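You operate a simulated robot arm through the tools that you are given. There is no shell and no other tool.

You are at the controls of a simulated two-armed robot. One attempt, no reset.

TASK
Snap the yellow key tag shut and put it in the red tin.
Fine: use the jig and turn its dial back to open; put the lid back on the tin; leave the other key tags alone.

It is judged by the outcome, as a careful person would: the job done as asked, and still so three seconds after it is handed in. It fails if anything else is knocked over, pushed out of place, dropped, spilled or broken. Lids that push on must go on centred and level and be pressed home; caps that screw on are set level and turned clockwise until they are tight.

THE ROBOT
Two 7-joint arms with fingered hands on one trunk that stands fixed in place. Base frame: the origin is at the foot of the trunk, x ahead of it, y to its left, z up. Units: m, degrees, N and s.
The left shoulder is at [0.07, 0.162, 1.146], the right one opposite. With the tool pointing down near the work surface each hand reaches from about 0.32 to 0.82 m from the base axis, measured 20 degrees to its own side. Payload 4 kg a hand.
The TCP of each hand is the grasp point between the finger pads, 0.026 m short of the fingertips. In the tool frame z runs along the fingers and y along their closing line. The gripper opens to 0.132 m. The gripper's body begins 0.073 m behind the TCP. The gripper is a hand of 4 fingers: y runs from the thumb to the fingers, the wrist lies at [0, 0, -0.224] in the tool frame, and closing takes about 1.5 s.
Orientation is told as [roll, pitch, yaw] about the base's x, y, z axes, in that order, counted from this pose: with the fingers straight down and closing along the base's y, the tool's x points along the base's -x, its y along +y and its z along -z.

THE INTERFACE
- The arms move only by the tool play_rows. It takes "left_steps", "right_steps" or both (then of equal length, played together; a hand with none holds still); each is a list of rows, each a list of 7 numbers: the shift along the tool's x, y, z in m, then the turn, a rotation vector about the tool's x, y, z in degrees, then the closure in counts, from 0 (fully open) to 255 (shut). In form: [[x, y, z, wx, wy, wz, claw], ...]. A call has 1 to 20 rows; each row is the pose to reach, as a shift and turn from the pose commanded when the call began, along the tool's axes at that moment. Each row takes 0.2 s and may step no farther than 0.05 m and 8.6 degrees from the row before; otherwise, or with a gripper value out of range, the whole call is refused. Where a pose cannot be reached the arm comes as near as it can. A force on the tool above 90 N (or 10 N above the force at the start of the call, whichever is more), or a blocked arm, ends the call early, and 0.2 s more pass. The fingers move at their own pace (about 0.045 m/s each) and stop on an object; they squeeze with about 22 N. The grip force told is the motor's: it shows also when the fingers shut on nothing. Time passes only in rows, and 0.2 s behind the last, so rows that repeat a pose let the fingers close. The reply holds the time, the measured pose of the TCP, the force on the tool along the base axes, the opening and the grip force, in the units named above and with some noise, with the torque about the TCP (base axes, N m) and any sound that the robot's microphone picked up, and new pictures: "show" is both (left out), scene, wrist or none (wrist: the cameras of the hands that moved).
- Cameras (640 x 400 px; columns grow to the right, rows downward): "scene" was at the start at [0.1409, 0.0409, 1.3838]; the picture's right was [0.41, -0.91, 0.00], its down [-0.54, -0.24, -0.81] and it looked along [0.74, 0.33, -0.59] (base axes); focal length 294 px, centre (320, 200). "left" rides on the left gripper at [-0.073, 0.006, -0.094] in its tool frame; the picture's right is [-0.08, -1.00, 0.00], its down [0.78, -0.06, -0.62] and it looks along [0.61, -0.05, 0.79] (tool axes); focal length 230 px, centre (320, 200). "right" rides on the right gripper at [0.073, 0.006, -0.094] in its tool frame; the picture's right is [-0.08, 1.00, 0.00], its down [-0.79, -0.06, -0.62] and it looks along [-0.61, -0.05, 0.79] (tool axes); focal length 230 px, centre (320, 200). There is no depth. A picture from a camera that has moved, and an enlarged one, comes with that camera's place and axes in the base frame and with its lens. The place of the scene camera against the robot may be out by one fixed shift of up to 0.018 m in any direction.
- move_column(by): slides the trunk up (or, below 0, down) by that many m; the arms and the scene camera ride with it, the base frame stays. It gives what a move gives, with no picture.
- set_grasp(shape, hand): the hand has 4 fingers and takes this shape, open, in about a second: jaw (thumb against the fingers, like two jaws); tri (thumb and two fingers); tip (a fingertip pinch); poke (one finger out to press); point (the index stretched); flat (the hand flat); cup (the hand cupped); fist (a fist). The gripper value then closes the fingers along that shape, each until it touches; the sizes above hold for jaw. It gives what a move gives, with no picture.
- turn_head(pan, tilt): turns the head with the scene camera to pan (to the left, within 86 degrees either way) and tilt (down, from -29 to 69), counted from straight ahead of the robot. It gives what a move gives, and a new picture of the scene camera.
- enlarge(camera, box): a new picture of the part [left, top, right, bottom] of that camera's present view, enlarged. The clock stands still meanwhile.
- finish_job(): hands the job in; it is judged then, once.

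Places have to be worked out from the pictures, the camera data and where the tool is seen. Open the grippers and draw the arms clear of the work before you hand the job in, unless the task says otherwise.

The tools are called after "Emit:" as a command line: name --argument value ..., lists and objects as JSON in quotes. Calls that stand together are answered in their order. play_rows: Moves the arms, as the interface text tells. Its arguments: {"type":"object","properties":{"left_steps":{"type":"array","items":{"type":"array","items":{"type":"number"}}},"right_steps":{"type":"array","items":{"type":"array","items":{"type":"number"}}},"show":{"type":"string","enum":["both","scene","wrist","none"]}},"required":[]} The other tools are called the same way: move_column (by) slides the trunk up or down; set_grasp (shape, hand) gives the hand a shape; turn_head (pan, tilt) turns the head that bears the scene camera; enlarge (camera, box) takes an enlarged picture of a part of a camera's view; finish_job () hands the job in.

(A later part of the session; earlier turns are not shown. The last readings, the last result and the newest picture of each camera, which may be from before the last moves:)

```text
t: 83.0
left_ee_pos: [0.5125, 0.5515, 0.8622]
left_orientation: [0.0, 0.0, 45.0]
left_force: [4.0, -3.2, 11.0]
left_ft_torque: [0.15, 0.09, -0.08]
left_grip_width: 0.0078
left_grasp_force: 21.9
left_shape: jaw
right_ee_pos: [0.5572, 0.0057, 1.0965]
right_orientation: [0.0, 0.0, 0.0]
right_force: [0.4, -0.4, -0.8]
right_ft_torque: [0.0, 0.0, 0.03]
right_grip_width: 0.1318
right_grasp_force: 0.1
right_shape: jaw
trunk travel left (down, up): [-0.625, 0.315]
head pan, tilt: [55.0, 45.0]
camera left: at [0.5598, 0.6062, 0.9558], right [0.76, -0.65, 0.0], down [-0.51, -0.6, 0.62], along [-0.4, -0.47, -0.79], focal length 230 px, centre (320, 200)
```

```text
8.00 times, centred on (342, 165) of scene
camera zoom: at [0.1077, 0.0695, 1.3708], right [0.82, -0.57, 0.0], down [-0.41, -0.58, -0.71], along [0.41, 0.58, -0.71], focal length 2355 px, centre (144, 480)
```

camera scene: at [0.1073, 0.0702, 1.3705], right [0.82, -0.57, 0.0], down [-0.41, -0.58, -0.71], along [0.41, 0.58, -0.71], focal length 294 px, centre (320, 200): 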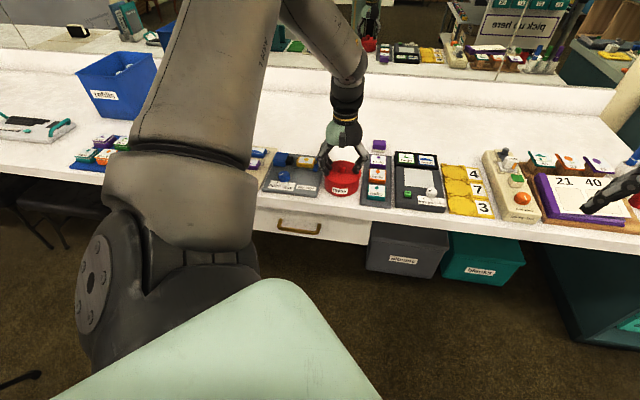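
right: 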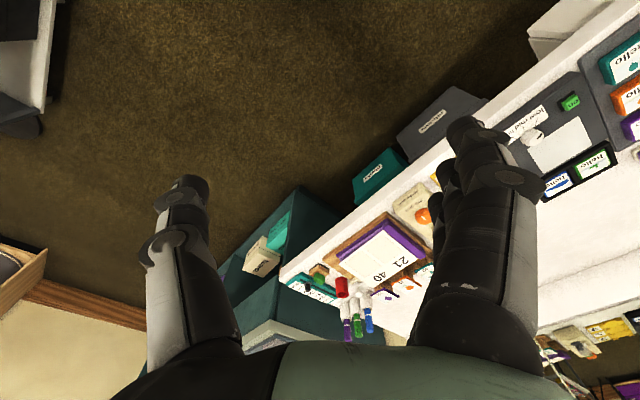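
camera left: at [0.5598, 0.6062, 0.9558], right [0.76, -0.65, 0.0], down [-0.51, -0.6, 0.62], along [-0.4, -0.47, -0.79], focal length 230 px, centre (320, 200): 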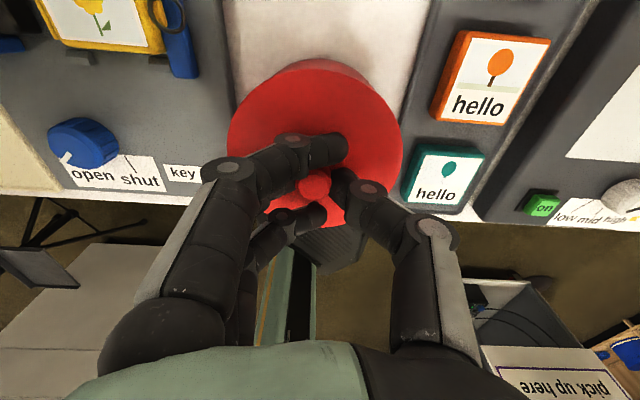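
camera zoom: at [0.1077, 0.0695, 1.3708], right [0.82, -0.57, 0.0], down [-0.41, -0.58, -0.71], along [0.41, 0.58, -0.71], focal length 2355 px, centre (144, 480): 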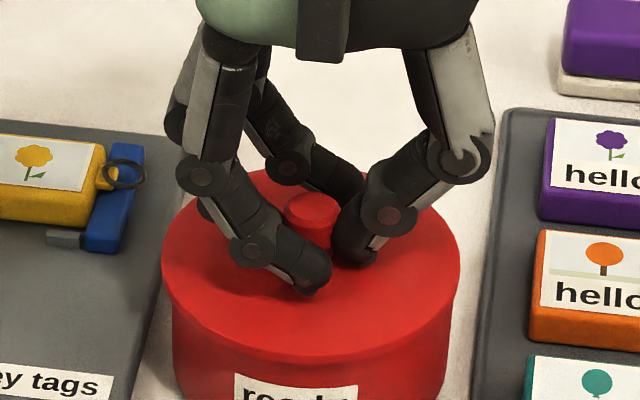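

The knob is pinched between thumb and middle finger. I'll pull up slowly and watch whether the lid pops free and the tin stays put.

Emit:
play_rows --left_steps '[[0, 0, -0.002, 0, 0, 0, 255], [0, 0, -0.004, 0, 0, 0, 255], [0, 0, -0.006, 0, 0, 0, 255], [0, 0, -0.008, 0, 0, 0, 255], [0, 0, -0.01, 0, 0, 0, 255], [0, 0, -0.012, 0, 0, 0, 255]]' --show "wrist"

Emit:
enlarge --camera "scene" --box '[302, 145, 382, 195]'

```text
t: 84.4
left_ee_pos: [0.5102, 0.5539, 0.8717]
left_orientation: [0.0, 0.1, 45.1]
left_force: [0.8, 0.4, -0.1]
left_ft_torque: [0.02, 0.01, 0.03]
left_grip_width: 0.0056
left_grasp_force: 22.5
left_shape: jaw
right_ee_pos: [0.5583, 0.0066, 1.0973]
right_orientation: [0.1, 0.1, 0.0]
right_force: [0.2, -0.1, 0.8]
right_ft_torque: [0.0, -0.04, 0.02]
right_grip_width: 0.1319
right_grasp_force: 0.0
right_shape: jaw
trunk travel left (down, up): [-0.625, 0.315]
head pan, tilt: [55.0, 45.0]
heard: snap
camera left: at [0.5593, 0.6091, 0.965], right [0.76, -0.65, 0.0], down [-0.51, -0.6, 0.62], along [-0.4, -0.47, -0.79], focal length 230 px, centre (320, 200)
```

left: 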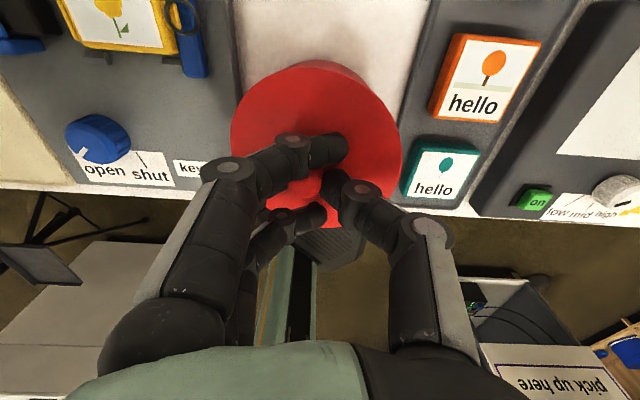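

```text
8.00 times, centred on (342, 170) of scene
camera zoom: at [0.1079, 0.0714, 1.3706], right [0.82, -0.57, 0.0], down [-0.41, -0.58, -0.71], along [0.41, 0.58, -0.71], focal length 2355 px, centre (144, 440)
```

zoom: 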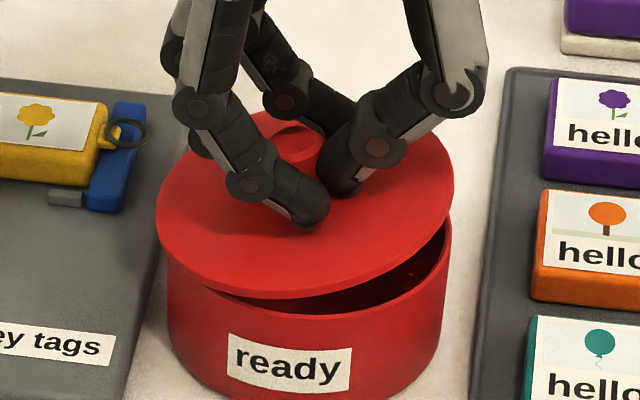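

The lid has popped off but hangs tilted, and the tin has slid about 4 mm left. I'll look closely at how the knob is held before moving on.

Emit:
enlarge --camera "left" --box '[220, 50, 420, 230]'

Emit:
enlarge --camera "scene" --box '[316, 138, 372, 173]'

```text
2.22 times, centred on (320, 140) of left
camera zoom: at [0.5593, 0.6091, 0.965], right [0.76, -0.65, 0.0], down [-0.51, -0.6, 0.62], along [-0.4, -0.47, -0.79], focal length 511 px, centre (320, 333)
```

zoom: 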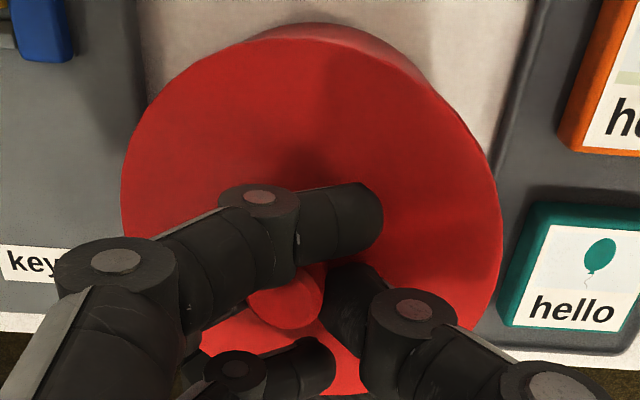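

```text
11.43 times, centred on (344, 156) of scene
camera zoom: at [0.1079, 0.0714, 1.3706], right [0.82, -0.57, 0.0], down [-0.41, -0.58, -0.71], along [0.41, 0.58, -0.71], focal length 3364 px, centre (46, 709)
```

zoom: 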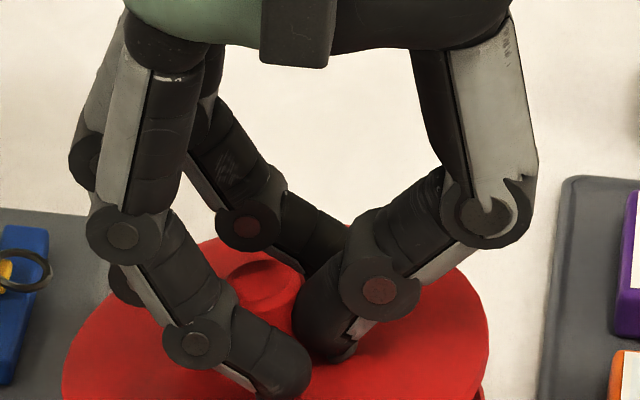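

The knob is caged by all four fingers, under its wider top, so the hold is secure though tilted. I'll lift slowly another 3 cm and check.

Emit:
play_rows --left_steps '[[0, 0, -0.004, 0, 0, 0, 255], [0, 0, -0.008, 0, 0, 0, 255], [0, 0, -0.012, 0, 0, 0, 255], [0, 0, -0.017, 0, 0, 0, 255], [0, 0, -0.022, 0, 0, 0, 255], [0, 0, -0.028, 0, 0, 0, 255], [0, 0, -0.028, 0, 0, 0, 255]]' --show "wrist"

Emit:
enlarge --camera "scene" --box '[302, 130, 382, 195]'

```text
t: 86.0
left_ee_pos: [0.5115, 0.5527, 0.9028]
left_orientation: [0.0, 0.1, 45.1]
left_force: [-0.6, -0.1, -0.2]
left_ft_torque: [0.04, 0.02, 0.03]
left_grip_width: 0.0057
left_grasp_force: 22.3
left_shape: jaw
right_ee_pos: [0.5584, 0.0074, 1.0991]
right_orientation: [-0.1, 0.1, -0.1]
right_force: [-0.3, -0.1, -0.5]
right_ft_torque: [0.0, 0.02, 0.0]
right_grip_width: 0.1316
right_grasp_force: 0.0
right_shape: jaw
trunk travel left (down, up): [-0.625, 0.315]
head pan, tilt: [55.0, 45.0]
camera left: at [0.5598, 0.6073, 0.9944], right [0.76, -0.65, 0.0], down [-0.51, -0.6, 0.62], along [-0.4, -0.47, -0.79], focal length 230 px, centre (320, 200)
```

left: 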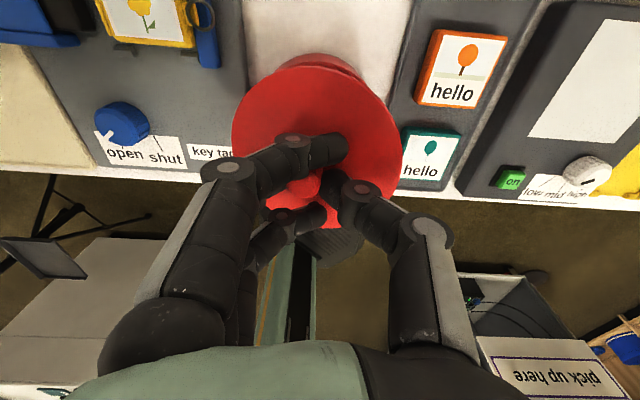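

```text
6.15 times, centred on (342, 162) of scene
camera zoom: at [0.108, 0.0716, 1.3706], right [0.82, -0.57, 0.0], down [-0.41, -0.58, -0.71], along [0.41, 0.58, -0.71], focal length 1812 px, centre (185, 431)
```

zoom: 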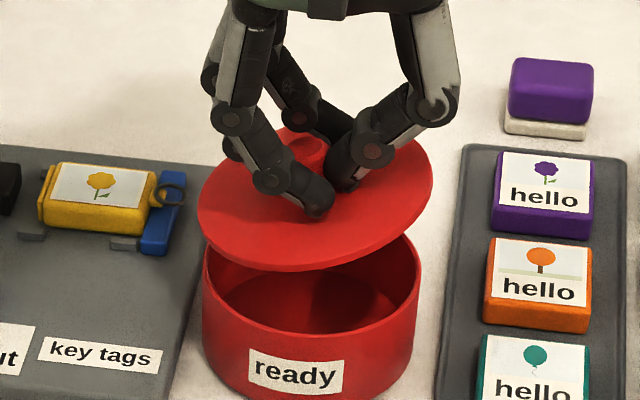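

The lid is clear and the open tin stands. It hangs about 11° low on the left, so I'll carry it straight back (about 118 mm) into the free gap behind the tin and tilt the hand to level it.

Emit:
play_rows --left_steps '[[-0.01, 0, -0.01, 0, 0, 0, 255], [-0.03, -0.001, -0.015, 0, 0, 0, 255], [-0.055, -0.002, -0.015, -2, 0, 0, 255], [-0.08, -0.003, -0.015, -4, 0, 0, 255], [-0.1, -0.004, -0.01, -6, 0, 0, 255], [-0.118, -0.005, 0, -8, 0, 0, 255], [-0.118, -0.005, 0.01, -10, 0, 0, 255], [-0.118, -0.005, 0.01, -10, 0, 0, 255]]' --show "both"

Emit:
enlarge --camera "scene" --box '[302, 110, 398, 188]'

```text
t: 87.8
left_ee_pos: [0.5796, 0.6283, 0.887]
left_orientation: [9.9, 0.0, 45.1]
left_force: [0.0, -0.4, -0.5]
left_ft_torque: [0.0, 0.03, 0.01]
left_grip_width: 0.0054
left_grasp_force: 21.6
left_shape: jaw
left hand out of reach, approached as far as the arm can: row 6, 7, 8
right_ee_pos: [0.5581, 0.0081, 1.0982]
right_orientation: [-0.1, 0.1, -0.1]
right_force: [0.1, 0.3, 0.3]
right_ft_torque: [0.04, -0.01, 0.0]
right_grip_width: 0.132
right_grasp_force: 0.1
right_shape: jaw
trunk travel left (down, up): [-0.625, 0.315]
head pan, tilt: [55.0, 45.0]
camera scene: at [0.1087, 0.0716, 1.3705], right [0.82, -0.57, 0.0], down [-0.41, -0.58, -0.71], along [0.4, 0.58, -0.71], focal length 294 px, centre (320, 200)
camera left: at [0.6397, 0.6717, 0.981], right [0.75, -0.64, -0.17], down [-0.44, -0.67, 0.6], along [-0.5, -0.37, -0.78], focal length 230 px, centre (320, 200)
```

scene: 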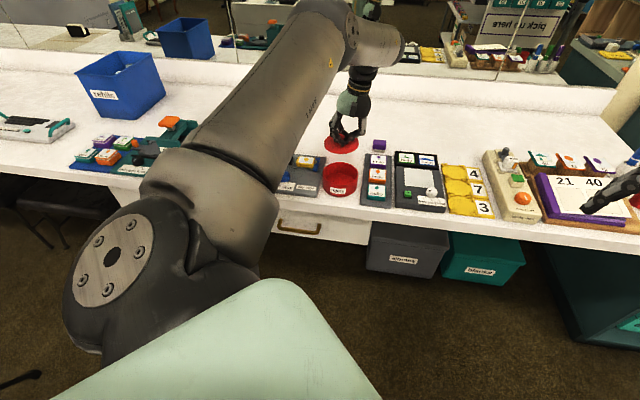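
left: 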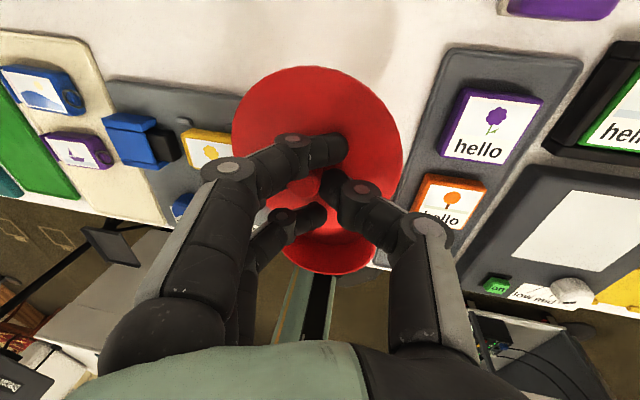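

```text
5.13 times, centred on (350, 149) of scene
camera zoom: at [0.1087, 0.0716, 1.3705], right [0.82, -0.57, 0.0], down [-0.41, -0.58, -0.71], along [0.4, 0.58, -0.71], focal length 1510 px, centre (166, 462)
```

zoom: 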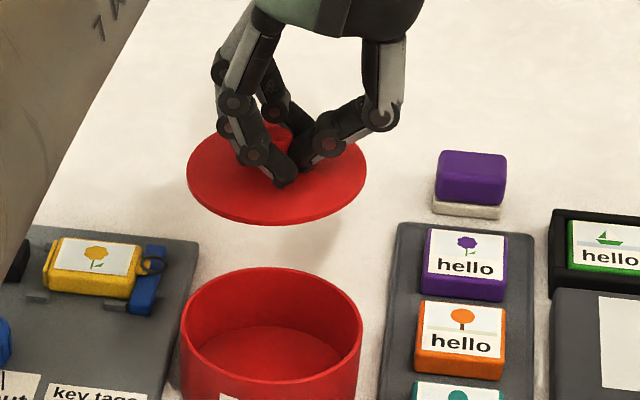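

The lid is level now but the arm was at its reach limit: the lid is about 16 mm too far left and needs 8 mm more depth. I'll shift toward +r and try for the extra depth at this height.

Emit:
play_rows --left_steps '[[-0.002, -0.005, -0.001, 0, 0, 0, 255], [-0.004, -0.01, -0.002, 0, 0, 0, 255], [-0.0077, -0.0158, -0.0027, 0, 0, 0, 255], [-0.0077, -0.0158, -0.0027, 0, 0, 0, 255]]' --show "wrist"

Emit:
enlarge --camera "scene" --box '[302, 110, 398, 188]'

```text
t: 88.8
left_ee_pos: [0.5813, 0.6184, 0.8874]
left_orientation: [9.8, -0.1, 45.2]
left_force: [-0.7, 0.8, -0.9]
left_ft_torque: [-0.03, -0.01, 0.0]
left_grip_width: 0.0051
left_grasp_force: 22.2
left_shape: jaw
left hand out of reach, approached as far as the arm can: row 1, 2, 3, 4
right_ee_pos: [0.5576, 0.0071, 1.0974]
right_orientation: [-0.1, 0.1, -0.1]
right_force: [-0.4, 1.1, 0.6]
right_ft_torque: [0.03, 0.03, -0.05]
right_grip_width: 0.1317
right_grasp_force: 0.1
right_shape: jaw
trunk travel left (down, up): [-0.625, 0.315]
head pan, tilt: [55.0, 45.0]
camera left: at [0.6418, 0.6626, 0.9815], right [0.75, -0.64, -0.17], down [-0.44, -0.67, 0.6], along [-0.49, -0.37, -0.79], focal length 230 px, centre (320, 200)
```

left: 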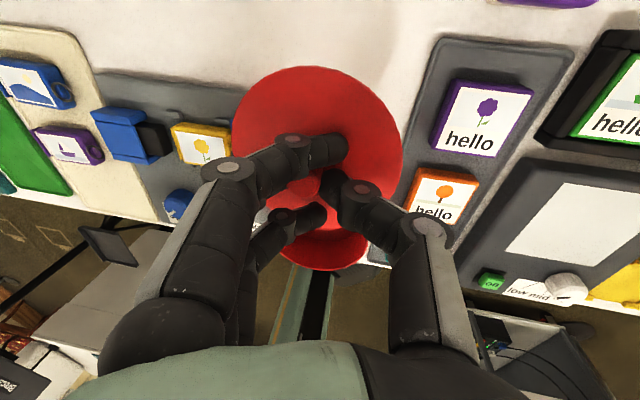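

```text
5.13 times, centred on (350, 149) of scene
camera zoom: at [0.1081, 0.0715, 1.3706], right [0.82, -0.57, 0.0], down [-0.41, -0.58, -0.71], along [0.41, 0.58, -0.71], focal length 1510 px, centre (166, 462)
```

zoom: 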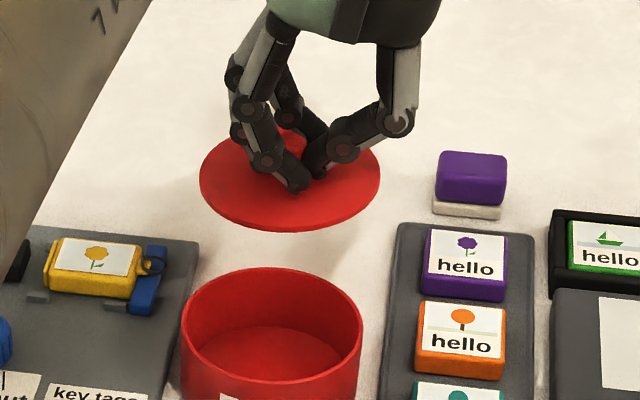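

At yaw 45° the arm tops out. Turning the hand to yaw 0° while keeping the lid level lets the hand lean outward and gives more reach, so I'll rotate and shift to put the lid's centre about 114 mm behind the tin's.

Emit:
play_rows --left_steps '[[0, 0, 0, 0, -1.3, 7.4, 255], [0, 0, 0, 0, -2.6, 14.8, 255], [0, 0, 0, 0, -3.9, 22.1, 255], [-0.002, 0, 0, 0, -5.2, 29.5, 255], [-0.006, -0.0015, 0, 0, -6.5, 36.9, 255], [-0.0104, -0.0028, -0.0005, 0, -7.74, 44.3, 255], [-0.0104, -0.0028, -0.0005, 0, -7.74, 44.3, 255]]' --show "both"

Emit:
enlarge --camera "scene" --box '[302, 110, 398, 188]'

```text
t: 90.4
left_ee_pos: [0.5899, 0.6257, 0.8887]
left_orientation: [9.8, 0.1, 0.1]
left_force: [0.9, -0.1, 0.7]
left_ft_torque: [-0.02, -0.01, 0.03]
left_grip_width: 0.0055
left_grasp_force: 21.8
left_shape: jaw
right_ee_pos: [0.5584, 0.007, 1.0996]
right_orientation: [-0.1, 0.1, 0.0]
right_force: [0.4, 0.1, 0.1]
right_ft_torque: [-0.01, -0.02, 0.03]
right_grip_width: 0.1317
right_grasp_force: 0.0
right_shape: jaw
trunk travel left (down, up): [-0.625, 0.315]
head pan, tilt: [55.0, 45.0]
camera scene: at [0.108, 0.0714, 1.3706], right [0.82, -0.57, 0.0], down [-0.41, -0.58, -0.71], along [0.41, 0.58, -0.71], focal length 294 px, centre (320, 200)
camera left: at [0.664, 0.6151, 0.9827], right [0.08, -0.98, -0.17], down [-0.78, -0.17, 0.6], along [-0.62, 0.09, -0.78], focal length 230 px, centre (320, 200)
```

scene: 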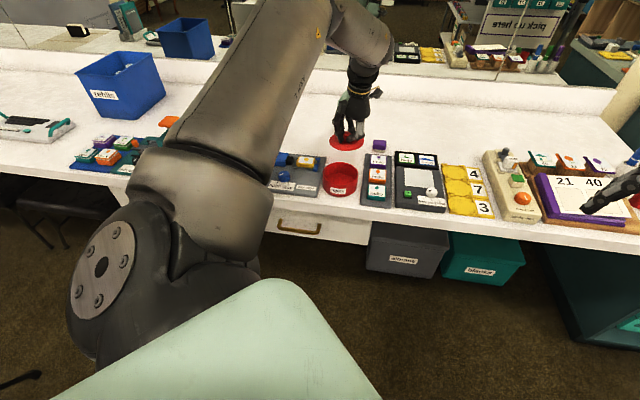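
left: 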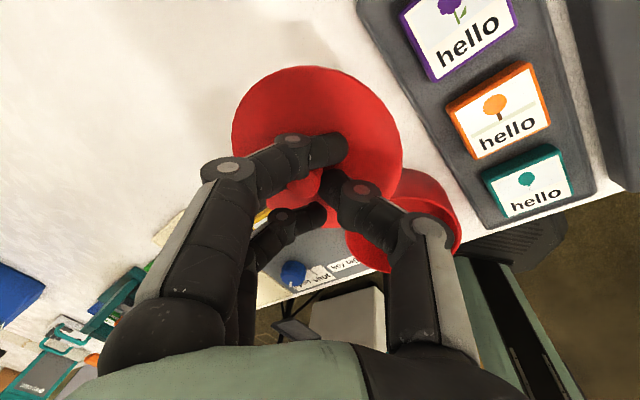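

```text
5.13 times, centred on (350, 149) of scene
camera zoom: at [0.108, 0.0714, 1.3706], right [0.82, -0.57, 0.0], down [-0.41, -0.58, -0.71], along [0.41, 0.58, -0.71], focal length 1510 px, centre (166, 462)
```

zoom: 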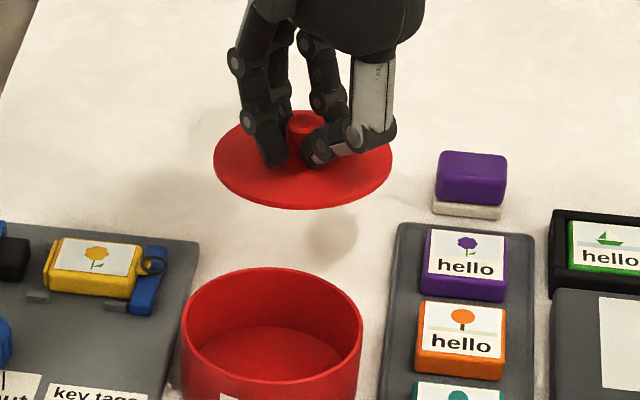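

Now the lid is level and about 114 mm behind the tin's centre, between the two plates. I'll go another 6 mm back and lower it most of the way to the bench.

Emit:
play_rows --left_steps '[[-0.0043, 0.0042, 0.001, 0, 0, 0, 255], [-0.0043, 0.0025, 0.011, 0, 0, 0, 255], [-0.0043, 0.0008, 0.021, 0, 0, 0, 255], [-0.0043, -0.001, 0.031, 0, 0, 0, 255], [-0.0043, -0.0027, 0.041, 0, 0, 0, 255], [-0.0043, -0.0042, 0.05, 0, 0, 0, 255], [-0.0043, -0.0042, 0.05, 0, 0, 0, 255]]' --show "wrist"

Emit:
enlarge --camera "scene" --box '[302, 120, 398, 198]'

```text
t: 92.0
left_ee_pos: [0.594, 0.6304, 0.8385]
left_orientation: [9.8, 0.0, 0.3]
left_force: [0.4, 0.1, -0.4]
left_ft_torque: [-0.01, 0.03, -0.01]
left_grip_width: 0.0056
left_grasp_force: 21.7
left_shape: jaw
right_ee_pos: [0.5581, 0.0066, 1.0983]
right_orientation: [0.0, 0.0, 0.1]
right_force: [-0.3, 0.6, 0.4]
right_ft_torque: [-0.03, -0.01, 0.03]
right_grip_width: 0.1317
right_grasp_force: 0.2
right_shape: jaw
trunk travel left (down, up): [-0.625, 0.315]
head pan, tilt: [55.0, 45.0]
camera left: at [0.6673, 0.62, 0.9314], right [0.08, -0.98, -0.17], down [-0.78, -0.17, 0.6], along [-0.62, 0.09, -0.78], focal length 230 px, centre (320, 200)
```

left: 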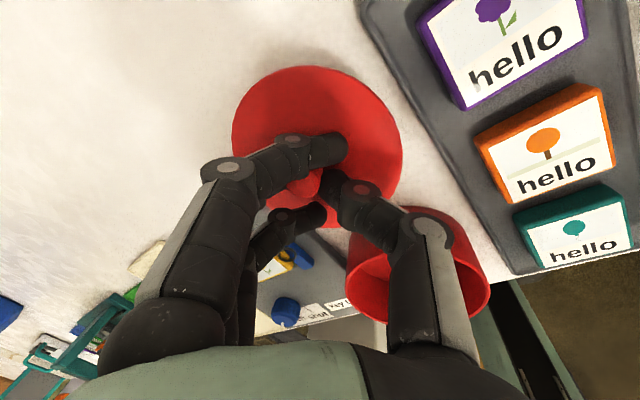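

```text
5.13 times, centred on (350, 159) of scene
camera zoom: at [0.1079, 0.0713, 1.3706], right [0.82, -0.57, 0.0], down [-0.41, -0.58, -0.71], along [0.41, 0.58, -0.71], focal length 1510 px, centre (166, 410)
```

zoom: 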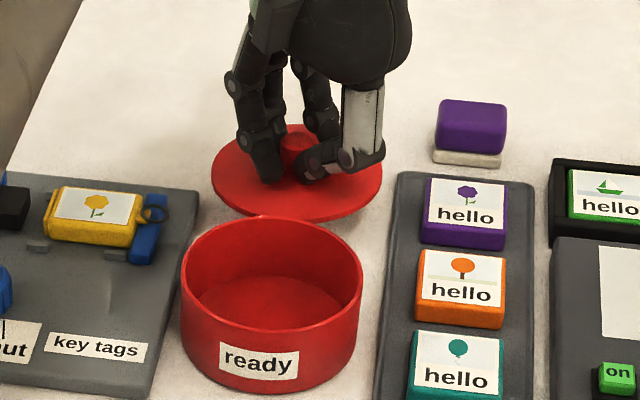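

The lid is about 2–3 cm above the bench, level and clear of the tin and the plates. I'll lower another 16 mm in small steps and check the force.

Emit:
play_rows --left_steps '[[0, -0.001, 0.005, 0, 0, 0, 255], [0, -0.0017, 0.009, 0, 0, 0, 255], [0, -0.0022, 0.012, 0, 0, 0, 255], [0, -0.0026, 0.014, 0, 0, 0, 255], [0, -0.003, 0.016, 0, 0, 0, 255], [0, -0.003, 0.016, 0, 0, 0, 255]]' --show "none"

Emit:
enlarge --camera "scene" --box '[302, 120, 398, 198]'

```text
t: 93.4
left_ee_pos: [0.5932, 0.6305, 0.8226]
left_orientation: [9.9, 0.1, 0.2]
left_force: [-0.6, 0.6, 0.3]
left_ft_torque: [0.01, -0.02, 0.0]
left_grip_width: 0.0054
left_grasp_force: 22.4
left_shape: jaw
right_ee_pos: [0.5585, 0.0074, 1.0983]
right_orientation: [-0.1, 0.1, 0.0]
right_force: [-0.5, -0.2, -0.6]
right_ft_torque: [0.01, -0.01, -0.01]
right_grip_width: 0.132
right_grasp_force: 0.0
right_shape: jaw
trunk travel left (down, up): [-0.625, 0.315]
head pan, tilt: [55.0, 45.0]
```

```text
5.13 times, centred on (350, 159) of scene
camera zoom: at [0.108, 0.0714, 1.3706], right [0.82, -0.57, 0.0], down [-0.41, -0.58, -0.71], along [0.41, 0.58, -0.71], focal length 1510 px, centre (166, 410)
```

zoom: 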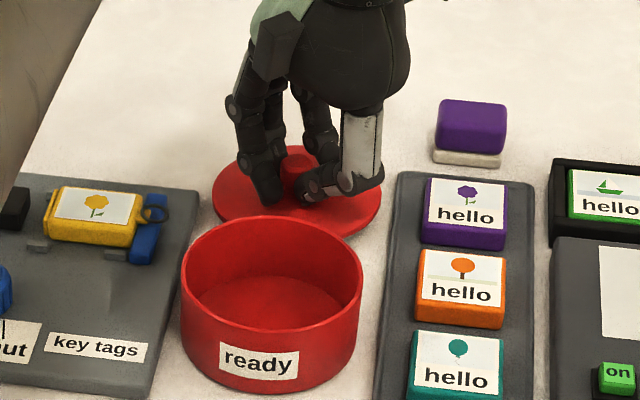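

No contact yet. I'll lower 6 mm more in 1.5 mm steps.

Emit:
play_rows --left_steps '[[0, -0.0003, 0.0015, 0, 0, 0, 255], [0, -0.0005, 0.003, 0, 0, 0, 255], [0, -0.0008, 0.0045, 0, 0, 0, 255], [0, -0.001, 0.006, 0, 0, 0, 255], [0, -0.001, 0.006, 0, 0, 0, 255]]' --show "none"

Emit:
enlarge --camera "scene" --box '[322, 125, 386, 170]'

```text
t: 94.6
left_ee_pos: [0.5937, 0.6303, 0.8167]
left_orientation: [10.0, 0.0, 0.3]
left_force: [-0.8, 0.5, 1.6]
left_ft_torque: [0.1, 0.05, -0.01]
left_grip_width: 0.0054
left_grasp_force: 22.5
left_shape: jaw
right_ee_pos: [0.558, 0.0082, 1.0976]
right_orientation: [0.0, -0.1, 0.0]
right_force: [-0.3, 0.1, 0.2]
right_ft_torque: [0.01, -0.02, -0.01]
right_grip_width: 0.1321
right_grasp_force: 0.0
right_shape: jaw
trunk travel left (down, up): [-0.625, 0.315]
head pan, tilt: [55.0, 45.0]
```

```text
8.89 times, centred on (354, 148) of scene
camera zoom: at [0.1076, 0.0711, 1.3707], right [0.82, -0.57, 0.0], down [-0.41, -0.58, -0.71], along [0.41, 0.58, -0.71], focal length 2617 px, centre (18, 667)
```

zoom: 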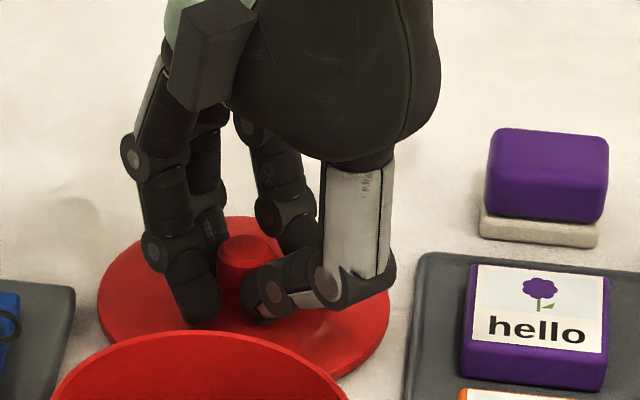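

Light contact (1.6 N) is starting. I'll lower 2.5 mm more, then open the fingers slowly.

Emit:
play_rows --left_steps '[[0, -0.0002, 0.0012, 0, 0, 0, 255], [0, -0.0004, 0.0025, 0, 0, 0, 255], [0, -0.0004, 0.0025, 0, 0, 0, 255], [0, -0.0004, 0.0025, 0, 0, 0, 235], [0, -0.0004, 0.0025, 0, 0, 0, 215], [0, -0.0004, 0.0025, 0, 0, 0, 195], [0, -0.0004, 0.0025, 0, 0, 0, 175], [0, -0.0004, 0.0025, 0, 0, 0, 160], [0, -0.0004, 0.0025, 0, 0, 0, 160]]' --show "wrist"

Emit:
enlarge --camera "scene" --box '[322, 125, 386, 170]'

```text
t: 96.6
left_ee_pos: [0.5928, 0.6286, 0.8175]
left_orientation: [10.0, -0.1, 0.2]
left_force: [0.8, 3.8, 16.8]
left_ft_torque: [-0.24, -0.02, 0.01]
left_grip_width: 0.0429
left_grasp_force: 0.0
left_shape: jaw
right_ee_pos: [0.5575, 0.0058, 1.0989]
right_orientation: [0.0, 0.0, 0.0]
right_force: [0.9, -0.3, -0.1]
right_ft_torque: [0.0, 0.0, -0.03]
right_grip_width: 0.1317
right_grasp_force: 0.0
right_shape: jaw
trunk travel left (down, up): [-0.625, 0.315]
head pan, tilt: [55.0, 45.0]
camera left: at [0.6669, 0.6181, 0.9108], right [0.08, -0.98, -0.17], down [-0.79, -0.17, 0.59], along [-0.61, 0.09, -0.78], focal length 230 px, centre (320, 200)
```

left: 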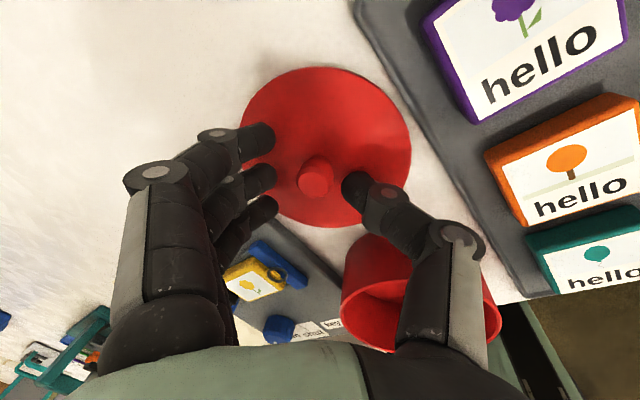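

```text
8.89 times, centred on (354, 148) of scene
camera zoom: at [0.106, 0.0698, 1.3709], right [0.82, -0.57, 0.0], down [-0.4, -0.58, -0.71], along [0.41, 0.58, -0.71], focal length 2617 px, centre (18, 667)
```

zoom: 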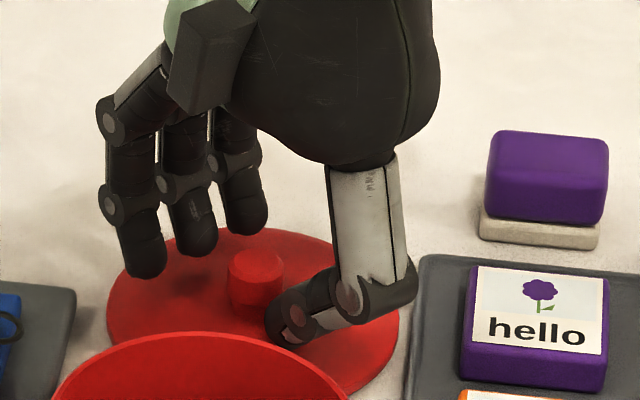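

The lid is flat on the bench and released; the thumb is just resting on it. I'll rise straight up.

Emit:
play_rows --left_steps '[[0, 0.001, -0.006, 0, 0, 0, 160], [0, 0.0025, -0.015, 0, 0, 0, 155], [0, 0.005, -0.03, 0, 0, 0, 150], [0, 0.0085, -0.05, 0, 0, 0, 120], [0, 0.0135, -0.08, 0, 0, 0, 60], [0, 0.0135, -0.08, 0, 0, 0, 0]]' --show "both"

Emit:
enlarge --camera "scene" --box '[302, 120, 398, 198]'

```text
t: 98.0
left_ee_pos: [0.5945, 0.6295, 0.8935]
left_orientation: [9.9, 0.1, 0.1]
left_force: [-0.5, 0.5, 0.3]
left_ft_torque: [0.0, 0.02, 0.01]
left_grip_width: 0.1189
left_grasp_force: 0.1
left_shape: jaw
right_ee_pos: [0.5579, 0.0079, 1.0978]
right_orientation: [-0.2, 0.1, 0.0]
right_force: [0.4, 0.3, 0.1]
right_ft_torque: [-0.01, 0.01, 0.04]
right_grip_width: 0.1321
right_grasp_force: 0.1
right_shape: jaw
trunk travel left (down, up): [-0.625, 0.315]
head pan, tilt: [55.0, 45.0]
camera scene: at [0.1083, 0.0718, 1.3706], right [0.82, -0.57, 0.0], down [-0.41, -0.58, -0.71], along [0.4, 0.58, -0.71], focal length 294 px, centre (320, 200)
camera left: at [0.6689, 0.6183, 0.9868], right [0.08, -0.98, -0.17], down [-0.78, -0.17, 0.6], along [-0.62, 0.09, -0.78], focal length 230 px, centre (320, 200)
```

scene: 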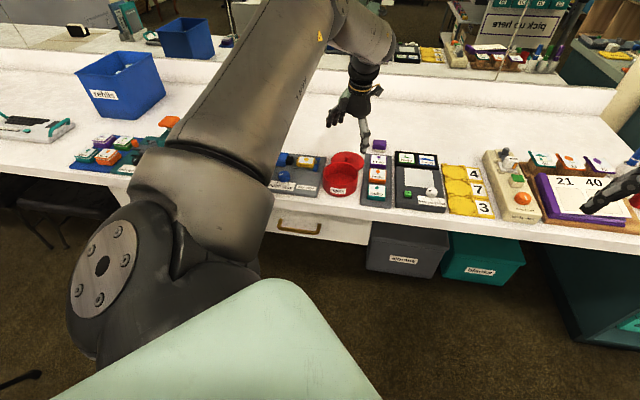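
left: 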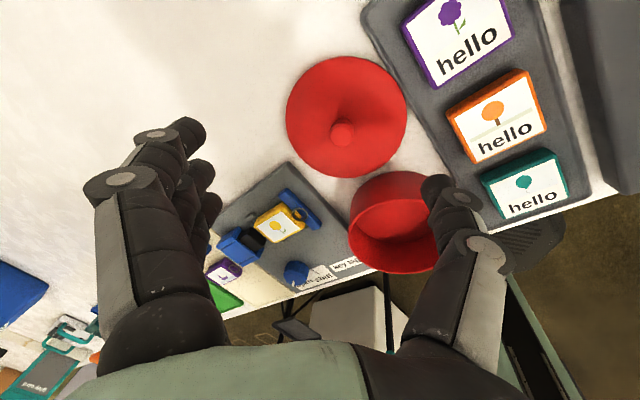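

```text
5.13 times, centred on (350, 159) of scene
camera zoom: at [0.1083, 0.0718, 1.3706], right [0.82, -0.57, 0.0], down [-0.41, -0.58, -0.71], along [0.4, 0.58, -0.71], focal length 1510 px, centre (166, 410)
```

zoom: 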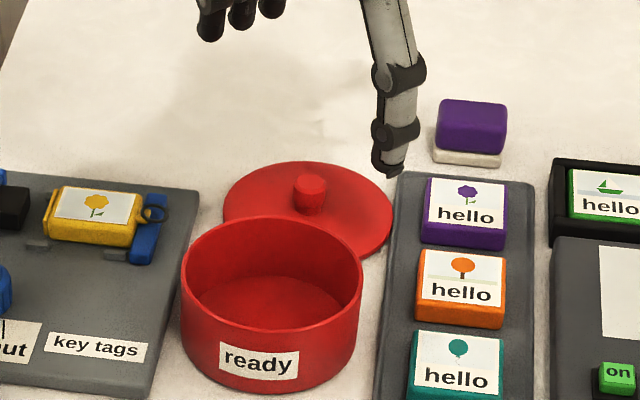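

The lid lies flat between the plates and the tin is open. Now I'll untilt the hand, move up toward the jig, and then yaw to 135° to fetch the tag.

Emit:
play_rows --left_steps '[[0.02, 0.009, -0.015, 3.5, 0, 0, 0], [0.05, 0.02, -0.03, 7, 0, 0, 0], [0.075, 0.03, -0.042, 9.9, 0, 0, 0], [0.0945, 0.0397, -0.0504, 9.9, 0, 0, 0], [0.0945, 0.0397, -0.0504, 9.9, 0, 0, 0]]' --show "none"

Emit:
play_rows --left_steps '[[0, 0, 0, 0, 0, -8, 0], [0, 0, 0, 0, 0, -16, 0], [0, 0, 0, 0, 0, -24, 0], [0, 0, 0, 0, 0, -32, 0], [0, 0, 0, 0, 0, -40, 0], [0, 0, 0, 0, 0, -48, 0], [0, 0, 0, 0, 0, -56, 0], [0.005, 0.005, 0, 0, 0, -64, 0], [0.01, 0.01, 0, 0, 0, -72, 0], [0.015, 0.015, 0, 0, 0, -80, 0], [0.02, 0.02, 0.005, 0, 0, -88, 0], [0.025, 0.025, 0.01, 0, 0, -96, 0], [0.025, 0.025, 0.015, 0, 0, -104, 0], [0.025, 0.025, 0.02, 0, 0, -112, 0], [0.025, 0.025, 0.025, 0, 0, -120, 0], [0.025, 0.025, 0.03, 0, 0, -128, 0], [0.025, 0.025, 0.04, 0, 0, -135.5, 0], [0.025, 0.025, 0.04, 0, 0, -135.5, 0]]' --show "both"

Emit:
enlarge --camera "left" --box '[200, 20, 440, 170]'

```text
t: 99.2
left_ee_pos: [0.4989, 0.6598, 0.951]
left_orientation: [0.0, 0.2, 0.2]
left_force: [0.4, -0.1, -0.5]
left_ft_torque: [0.0, 0.0, 0.0]
left_grip_width: 0.1317
left_grasp_force: 0.0
left_shape: jaw
right_ee_pos: [0.5602, 0.0073, 1.097]
right_orientation: [0.0, 0.1, 0.0]
right_force: [0.0, 0.2, 0.4]
right_ft_torque: [-0.01, 0.02, -0.01]
right_grip_width: 0.1317
right_grasp_force: 0.0
right_shape: jaw
trunk travel left (down, up): [-0.625, 0.315]
head pan, tilt: [55.0, 45.0]
```

```text
t: 103.0
left_ee_pos: [0.4734, 0.6839, 0.9128]
left_orientation: [0.0, -0.1, 135.8]
left_force: [-0.8, 0.6, 0.4]
left_ft_torque: [0.04, -0.01, 0.0]
left_grip_width: 0.1319
left_grasp_force: 0.0
left_shape: jaw
right_ee_pos: [0.5578, 0.0089, 1.0981]
right_orientation: [-0.2, 0.0, -0.1]
right_force: [0.2, 0.7, -0.7]
right_ft_torque: [0.01, -0.01, -0.01]
right_grip_width: 0.1317
right_grasp_force: 0.2
right_shape: jaw
trunk travel left (down, up): [-0.625, 0.315]
head pan, tilt: [55.0, 45.0]
camera scene: at [0.1078, 0.0712, 1.3706], right [0.82, -0.57, 0.0], down [-0.41, -0.58, -0.71], along [0.41, 0.58, -0.71], focal length 294 px, centre (320, 200)
camera left: at [0.4188, 0.7307, 1.0062], right [0.64, 0.77, 0.0], down [0.61, -0.5, 0.62], along [0.47, -0.39, -0.79], focal length 230 px, centre (320, 200)
```

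scene: 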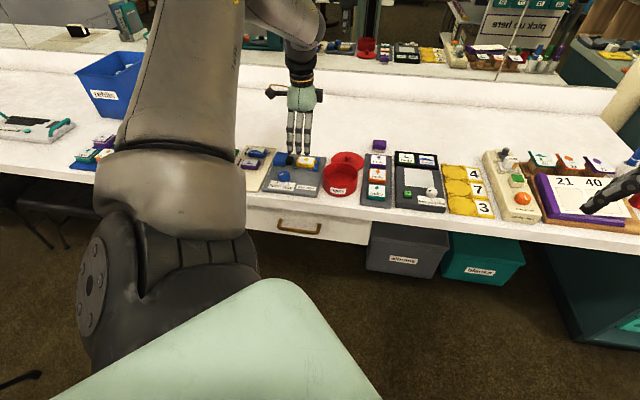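
left: 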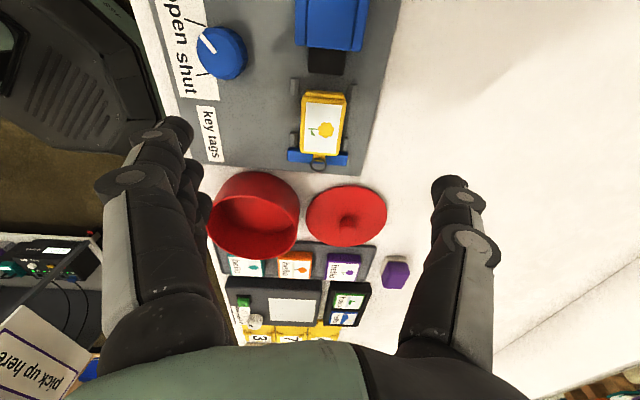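

```text
2.67 times, centred on (320, 95) of left
camera zoom: at [0.4188, 0.7307, 1.0062], right [0.64, 0.77, 0.0], down [0.61, -0.5, 0.62], along [0.47, -0.39, -0.79], focal length 614 px, centre (320, 480)
```

zoom: 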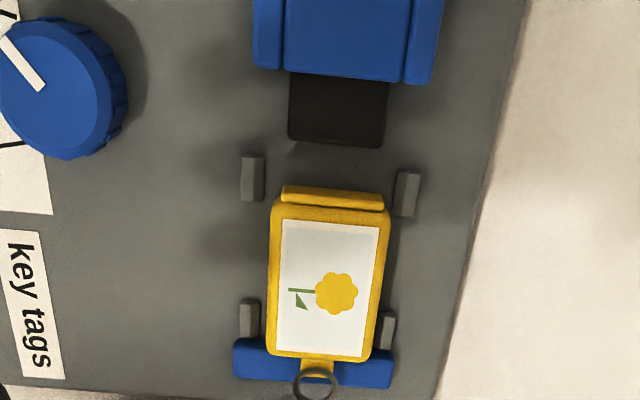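

The tag's centre is (1, −2) mm from the TCP axis with its top at z≈0.811. I'll use the "tri" shape, which is narrower for the tin, and descend to z≈0.85 with a 46 mm opening, shifted 6 mm toward the ring end.

Emit:
set_grasp --shape "tri" --hand "left"

Emit:
play_rows --left_steps '[[0.004, -0.001, 0.01, 0, 0, 0, 120], [0.007, -0.002, 0.03, 0, 0, 0, 166], [0.007, -0.002, 0.05, 0, 0, 0, 166], [0.007, -0.002, 0.063, 0, 0, 0, 166], [0.007, -0.002, 0.063, 0, 0, 0, 166]]' --show "wrist"

Emit:
enlarge --camera "left" --box '[200, 50, 440, 200]'

Emit:
enlarge --camera "scene" --box '[258, 130, 338, 180]'

```text
t: 103.9
left_ee_pos: [0.4739, 0.6858, 0.9112]
left_orientation: [0.1, -0.1, 135.7]
left_force: [1.4, 0.0, -0.4]
left_ft_torque: [0.01, -0.05, -0.01]
left_grip_width: 0.1315
left_grasp_force: 0.0
left_shape: tri
right_ee_pos: [0.5579, 0.0075, 1.0976]
right_orientation: [-0.1, 0.1, 0.0]
right_force: [-1.0, 0.2, -0.1]
right_ft_torque: [0.0, -0.01, 0.01]
right_grip_width: 0.1318
right_grasp_force: 0.0
right_shape: jaw
trunk travel left (down, up): [-0.625, 0.315]
head pan, tilt: [55.0, 45.0]
```

```text
t: 105.1
left_ee_pos: [0.4795, 0.6824, 0.85]
left_orientation: [-0.1, -0.1, 135.7]
left_force: [-0.3, 0.5, -0.2]
left_ft_torque: [0.02, 0.02, -0.01]
left_grip_width: 0.0467
left_grasp_force: 0.1
left_shape: tri
right_ee_pos: [0.5584, 0.0069, 1.098]
right_orientation: [-0.1, -0.1, 0.0]
right_force: [0.2, -0.9, 0.4]
right_ft_torque: [-0.02, 0.02, 0.02]
right_grip_width: 0.1319
right_grasp_force: 0.0
right_shape: jaw
trunk travel left (down, up): [-0.625, 0.315]
head pan, tilt: [55.0, 45.0]
camera left: at [0.4246, 0.7288, 0.9437], right [0.64, 0.77, 0.0], down [0.6, -0.51, 0.62], along [0.47, -0.4, -0.79], focal length 230 px, centre (320, 200)
```

left: 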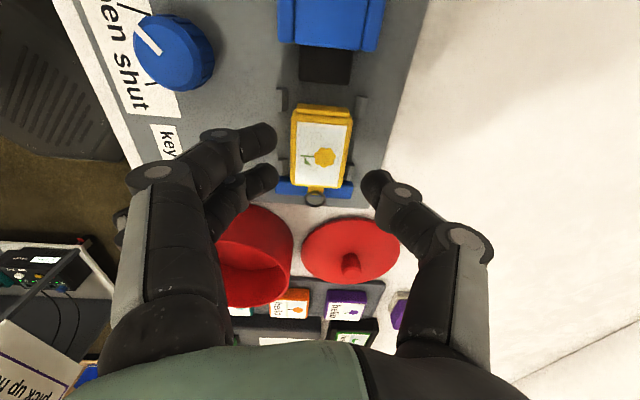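

```text
2.67 times, centred on (320, 125) of left
camera zoom: at [0.4246, 0.7288, 0.9437], right [0.64, 0.77, 0.0], down [0.6, -0.51, 0.62], along [0.47, -0.4, -0.79], focal length 614 px, centre (320, 400)
```

zoom: 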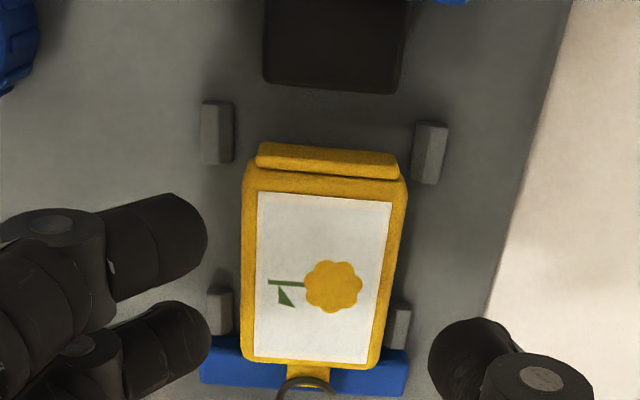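

```text
8.00 times, centred on (298, 155) of scene
camera zoom: at [0.1077, 0.0713, 1.3706], right [0.82, -0.57, 0.0], down [-0.41, -0.58, -0.71], along [0.41, 0.58, -0.71], focal length 2355 px, centre (496, 560)
```

zoom: 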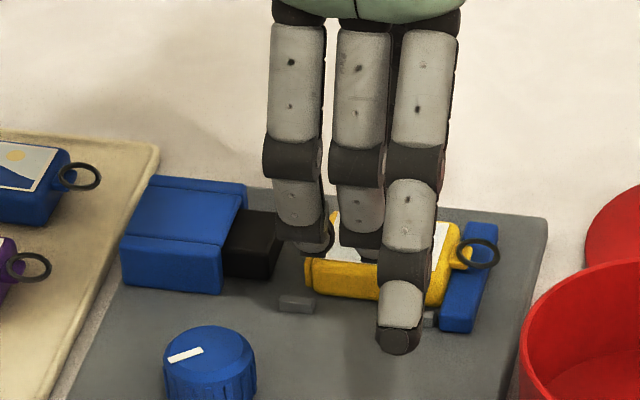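

The tag sits at tool (−5, +1) mm, top z≈0.811, and from here its seam looks fully closed. I'll descend to z≈0.8245, just above the posts, and grip it.

Emit:
play_rows --left_steps '[[0, 0.001, 0.009, 0, 0, 0, 166], [0, 0.001, 0.018, 0, 0, 0, 166], [0, 0.001, 0.0255, 0, 0, 0, 166], [0, 0.001, 0.0255, 0, 0, 0, 190], [0, 0.001, 0.0255, 0, 0, 0, 215], [0, 0.001, 0.0255, 0, 0, 0, 255], [0, 0.001, 0.0255, 0, 0, 0, 255], [0, 0.001, 0.0255, 0, 0, 0, 255]]' --show "wrist"

Emit:
enlarge --camera "left" --box '[200, 70, 440, 220]'

Emit:
enlarge --camera "scene" --box '[258, 130, 338, 180]'

```text
t: 106.9
left_ee_pos: [0.4778, 0.6815, 0.8246]
left_orientation: [0.1, 0.0, 135.7]
left_force: [-2.5, 0.5, 0.0]
left_ft_torque: [-0.03, 0.03, 0.08]
left_grip_width: 0.032
left_grasp_force: 22.3
left_shape: tri
right_ee_pos: [0.5578, 0.0077, 1.0971]
right_orientation: [-0.1, 0.0, 0.0]
right_force: [0.8, 0.2, -0.1]
right_ft_torque: [0.0, 0.01, 0.0]
right_grip_width: 0.1317
right_grasp_force: 0.1
right_shape: jaw
trunk travel left (down, up): [-0.625, 0.315]
head pan, tilt: [55.0, 45.0]
camera left: at [0.4233, 0.7281, 0.9191], right [0.64, 0.77, 0.0], down [0.61, -0.5, 0.62], along [0.47, -0.4, -0.79], focal length 230 px, centre (320, 200)
```

left: 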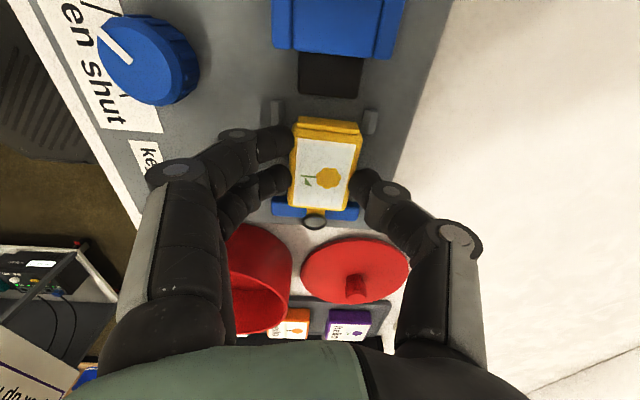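

```text
2.67 times, centred on (320, 145) of left
camera zoom: at [0.4233, 0.7281, 0.9191], right [0.64, 0.77, 0.0], down [0.61, -0.5, 0.62], along [0.47, -0.4, -0.79], focal length 614 px, centre (320, 347)
```

zoom: 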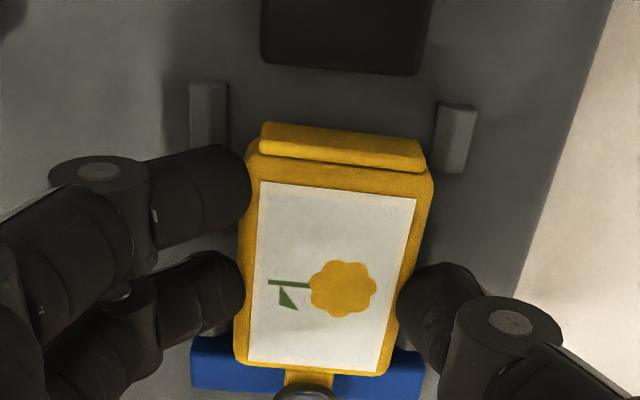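

```text
8.00 times, centred on (298, 155) of scene
camera zoom: at [0.1077, 0.0716, 1.3706], right [0.82, -0.57, 0.0], down [-0.41, -0.58, -0.71], along [0.41, 0.58, -0.71], focal length 2355 px, centre (496, 560)
```

zoom: 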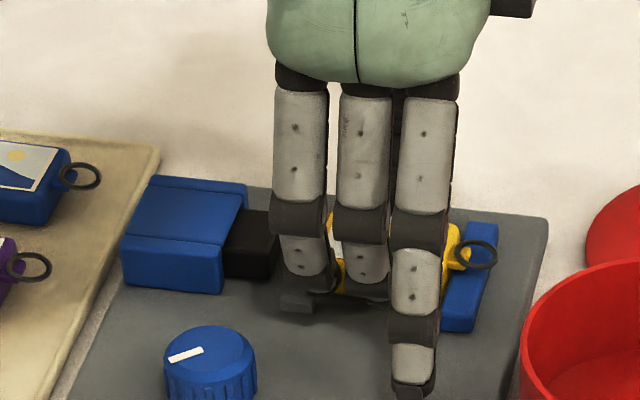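

Tag gripped (32 mm, 22 N). I'll lift it straight up out of the jig.

Emit:
play_rows --left_steps '[[0, 0, -0.006, 0, 0, 0, 255], [0, 0, -0.015, 0, 0, 0, 255], [0, 0, -0.03, 0, 0, 0, 255], [0, 0, -0.05, 0, 0, 0, 255], [0, 0, -0.075, 0, 0, 0, 255], [0, 0, -0.09, 0, 0, 0, 255], [0, 0, -0.09, 0, 0, 0, 255]]' --show "wrist"

Emit:
enlarge --camera "left" --box '[220, 80, 420, 205]'

Emit:
enlarge --camera "scene" --box '[258, 110, 338, 190]'

```text
t: 108.5
left_ee_pos: [0.4788, 0.6805, 0.915]
left_orientation: [0.1, -0.1, 135.6]
left_force: [0.4, 1.1, -0.1]
left_ft_torque: [0.02, 0.0, 0.02]
left_grip_width: 0.0317
left_grasp_force: 21.9
left_shape: tri
right_ee_pos: [0.5588, 0.0073, 1.0982]
right_orientation: [-0.2, 0.0, 0.0]
right_force: [-0.5, 0.6, 0.4]
right_ft_torque: [0.0, 0.0, 0.02]
right_grip_width: 0.1318
right_grasp_force: 0.1
right_shape: jaw
trunk travel left (down, up): [-0.625, 0.315]
head pan, tilt: [55.0, 45.0]
camera left: at [0.4247, 0.7279, 1.0088], right [0.64, 0.77, 0.0], down [0.61, -0.51, 0.62], along [0.47, -0.4, -0.79], focal length 230 px, centre (320, 200)
```

left: 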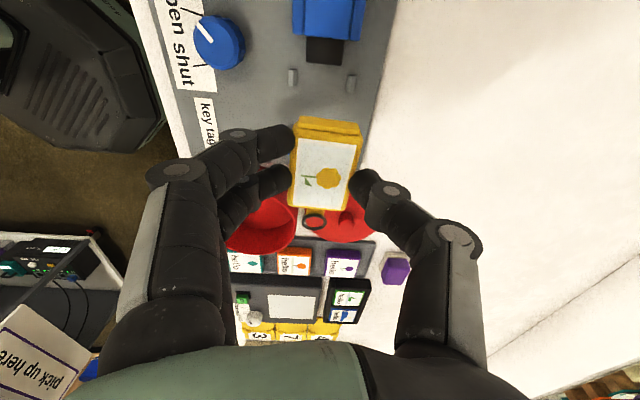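

```text
3.20 times, centred on (320, 142) of left
camera zoom: at [0.4247, 0.7279, 1.0088], right [0.64, 0.77, 0.0], down [0.61, -0.51, 0.62], along [0.47, -0.4, -0.79], focal length 736 px, centre (320, 384)
```

zoom: 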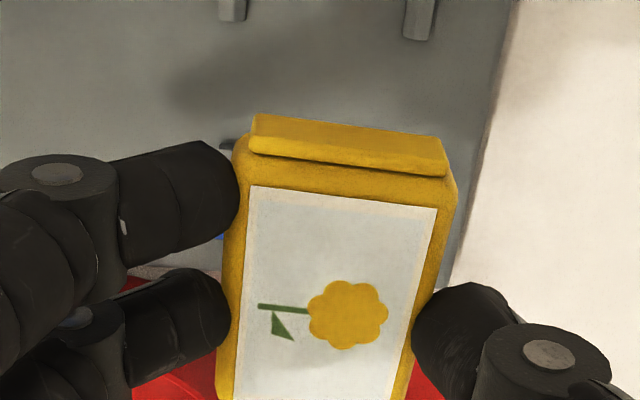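

```text
5.00 times, centred on (298, 150) of scene
camera zoom: at [0.1081, 0.0717, 1.3706], right [0.82, -0.57, 0.0], down [-0.41, -0.58, -0.71], along [0.41, 0.58, -0.71], focal length 1472 px, centre (430, 450)
```

zoom: 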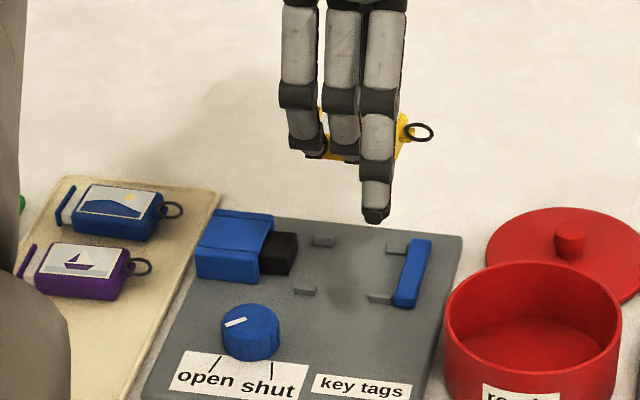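

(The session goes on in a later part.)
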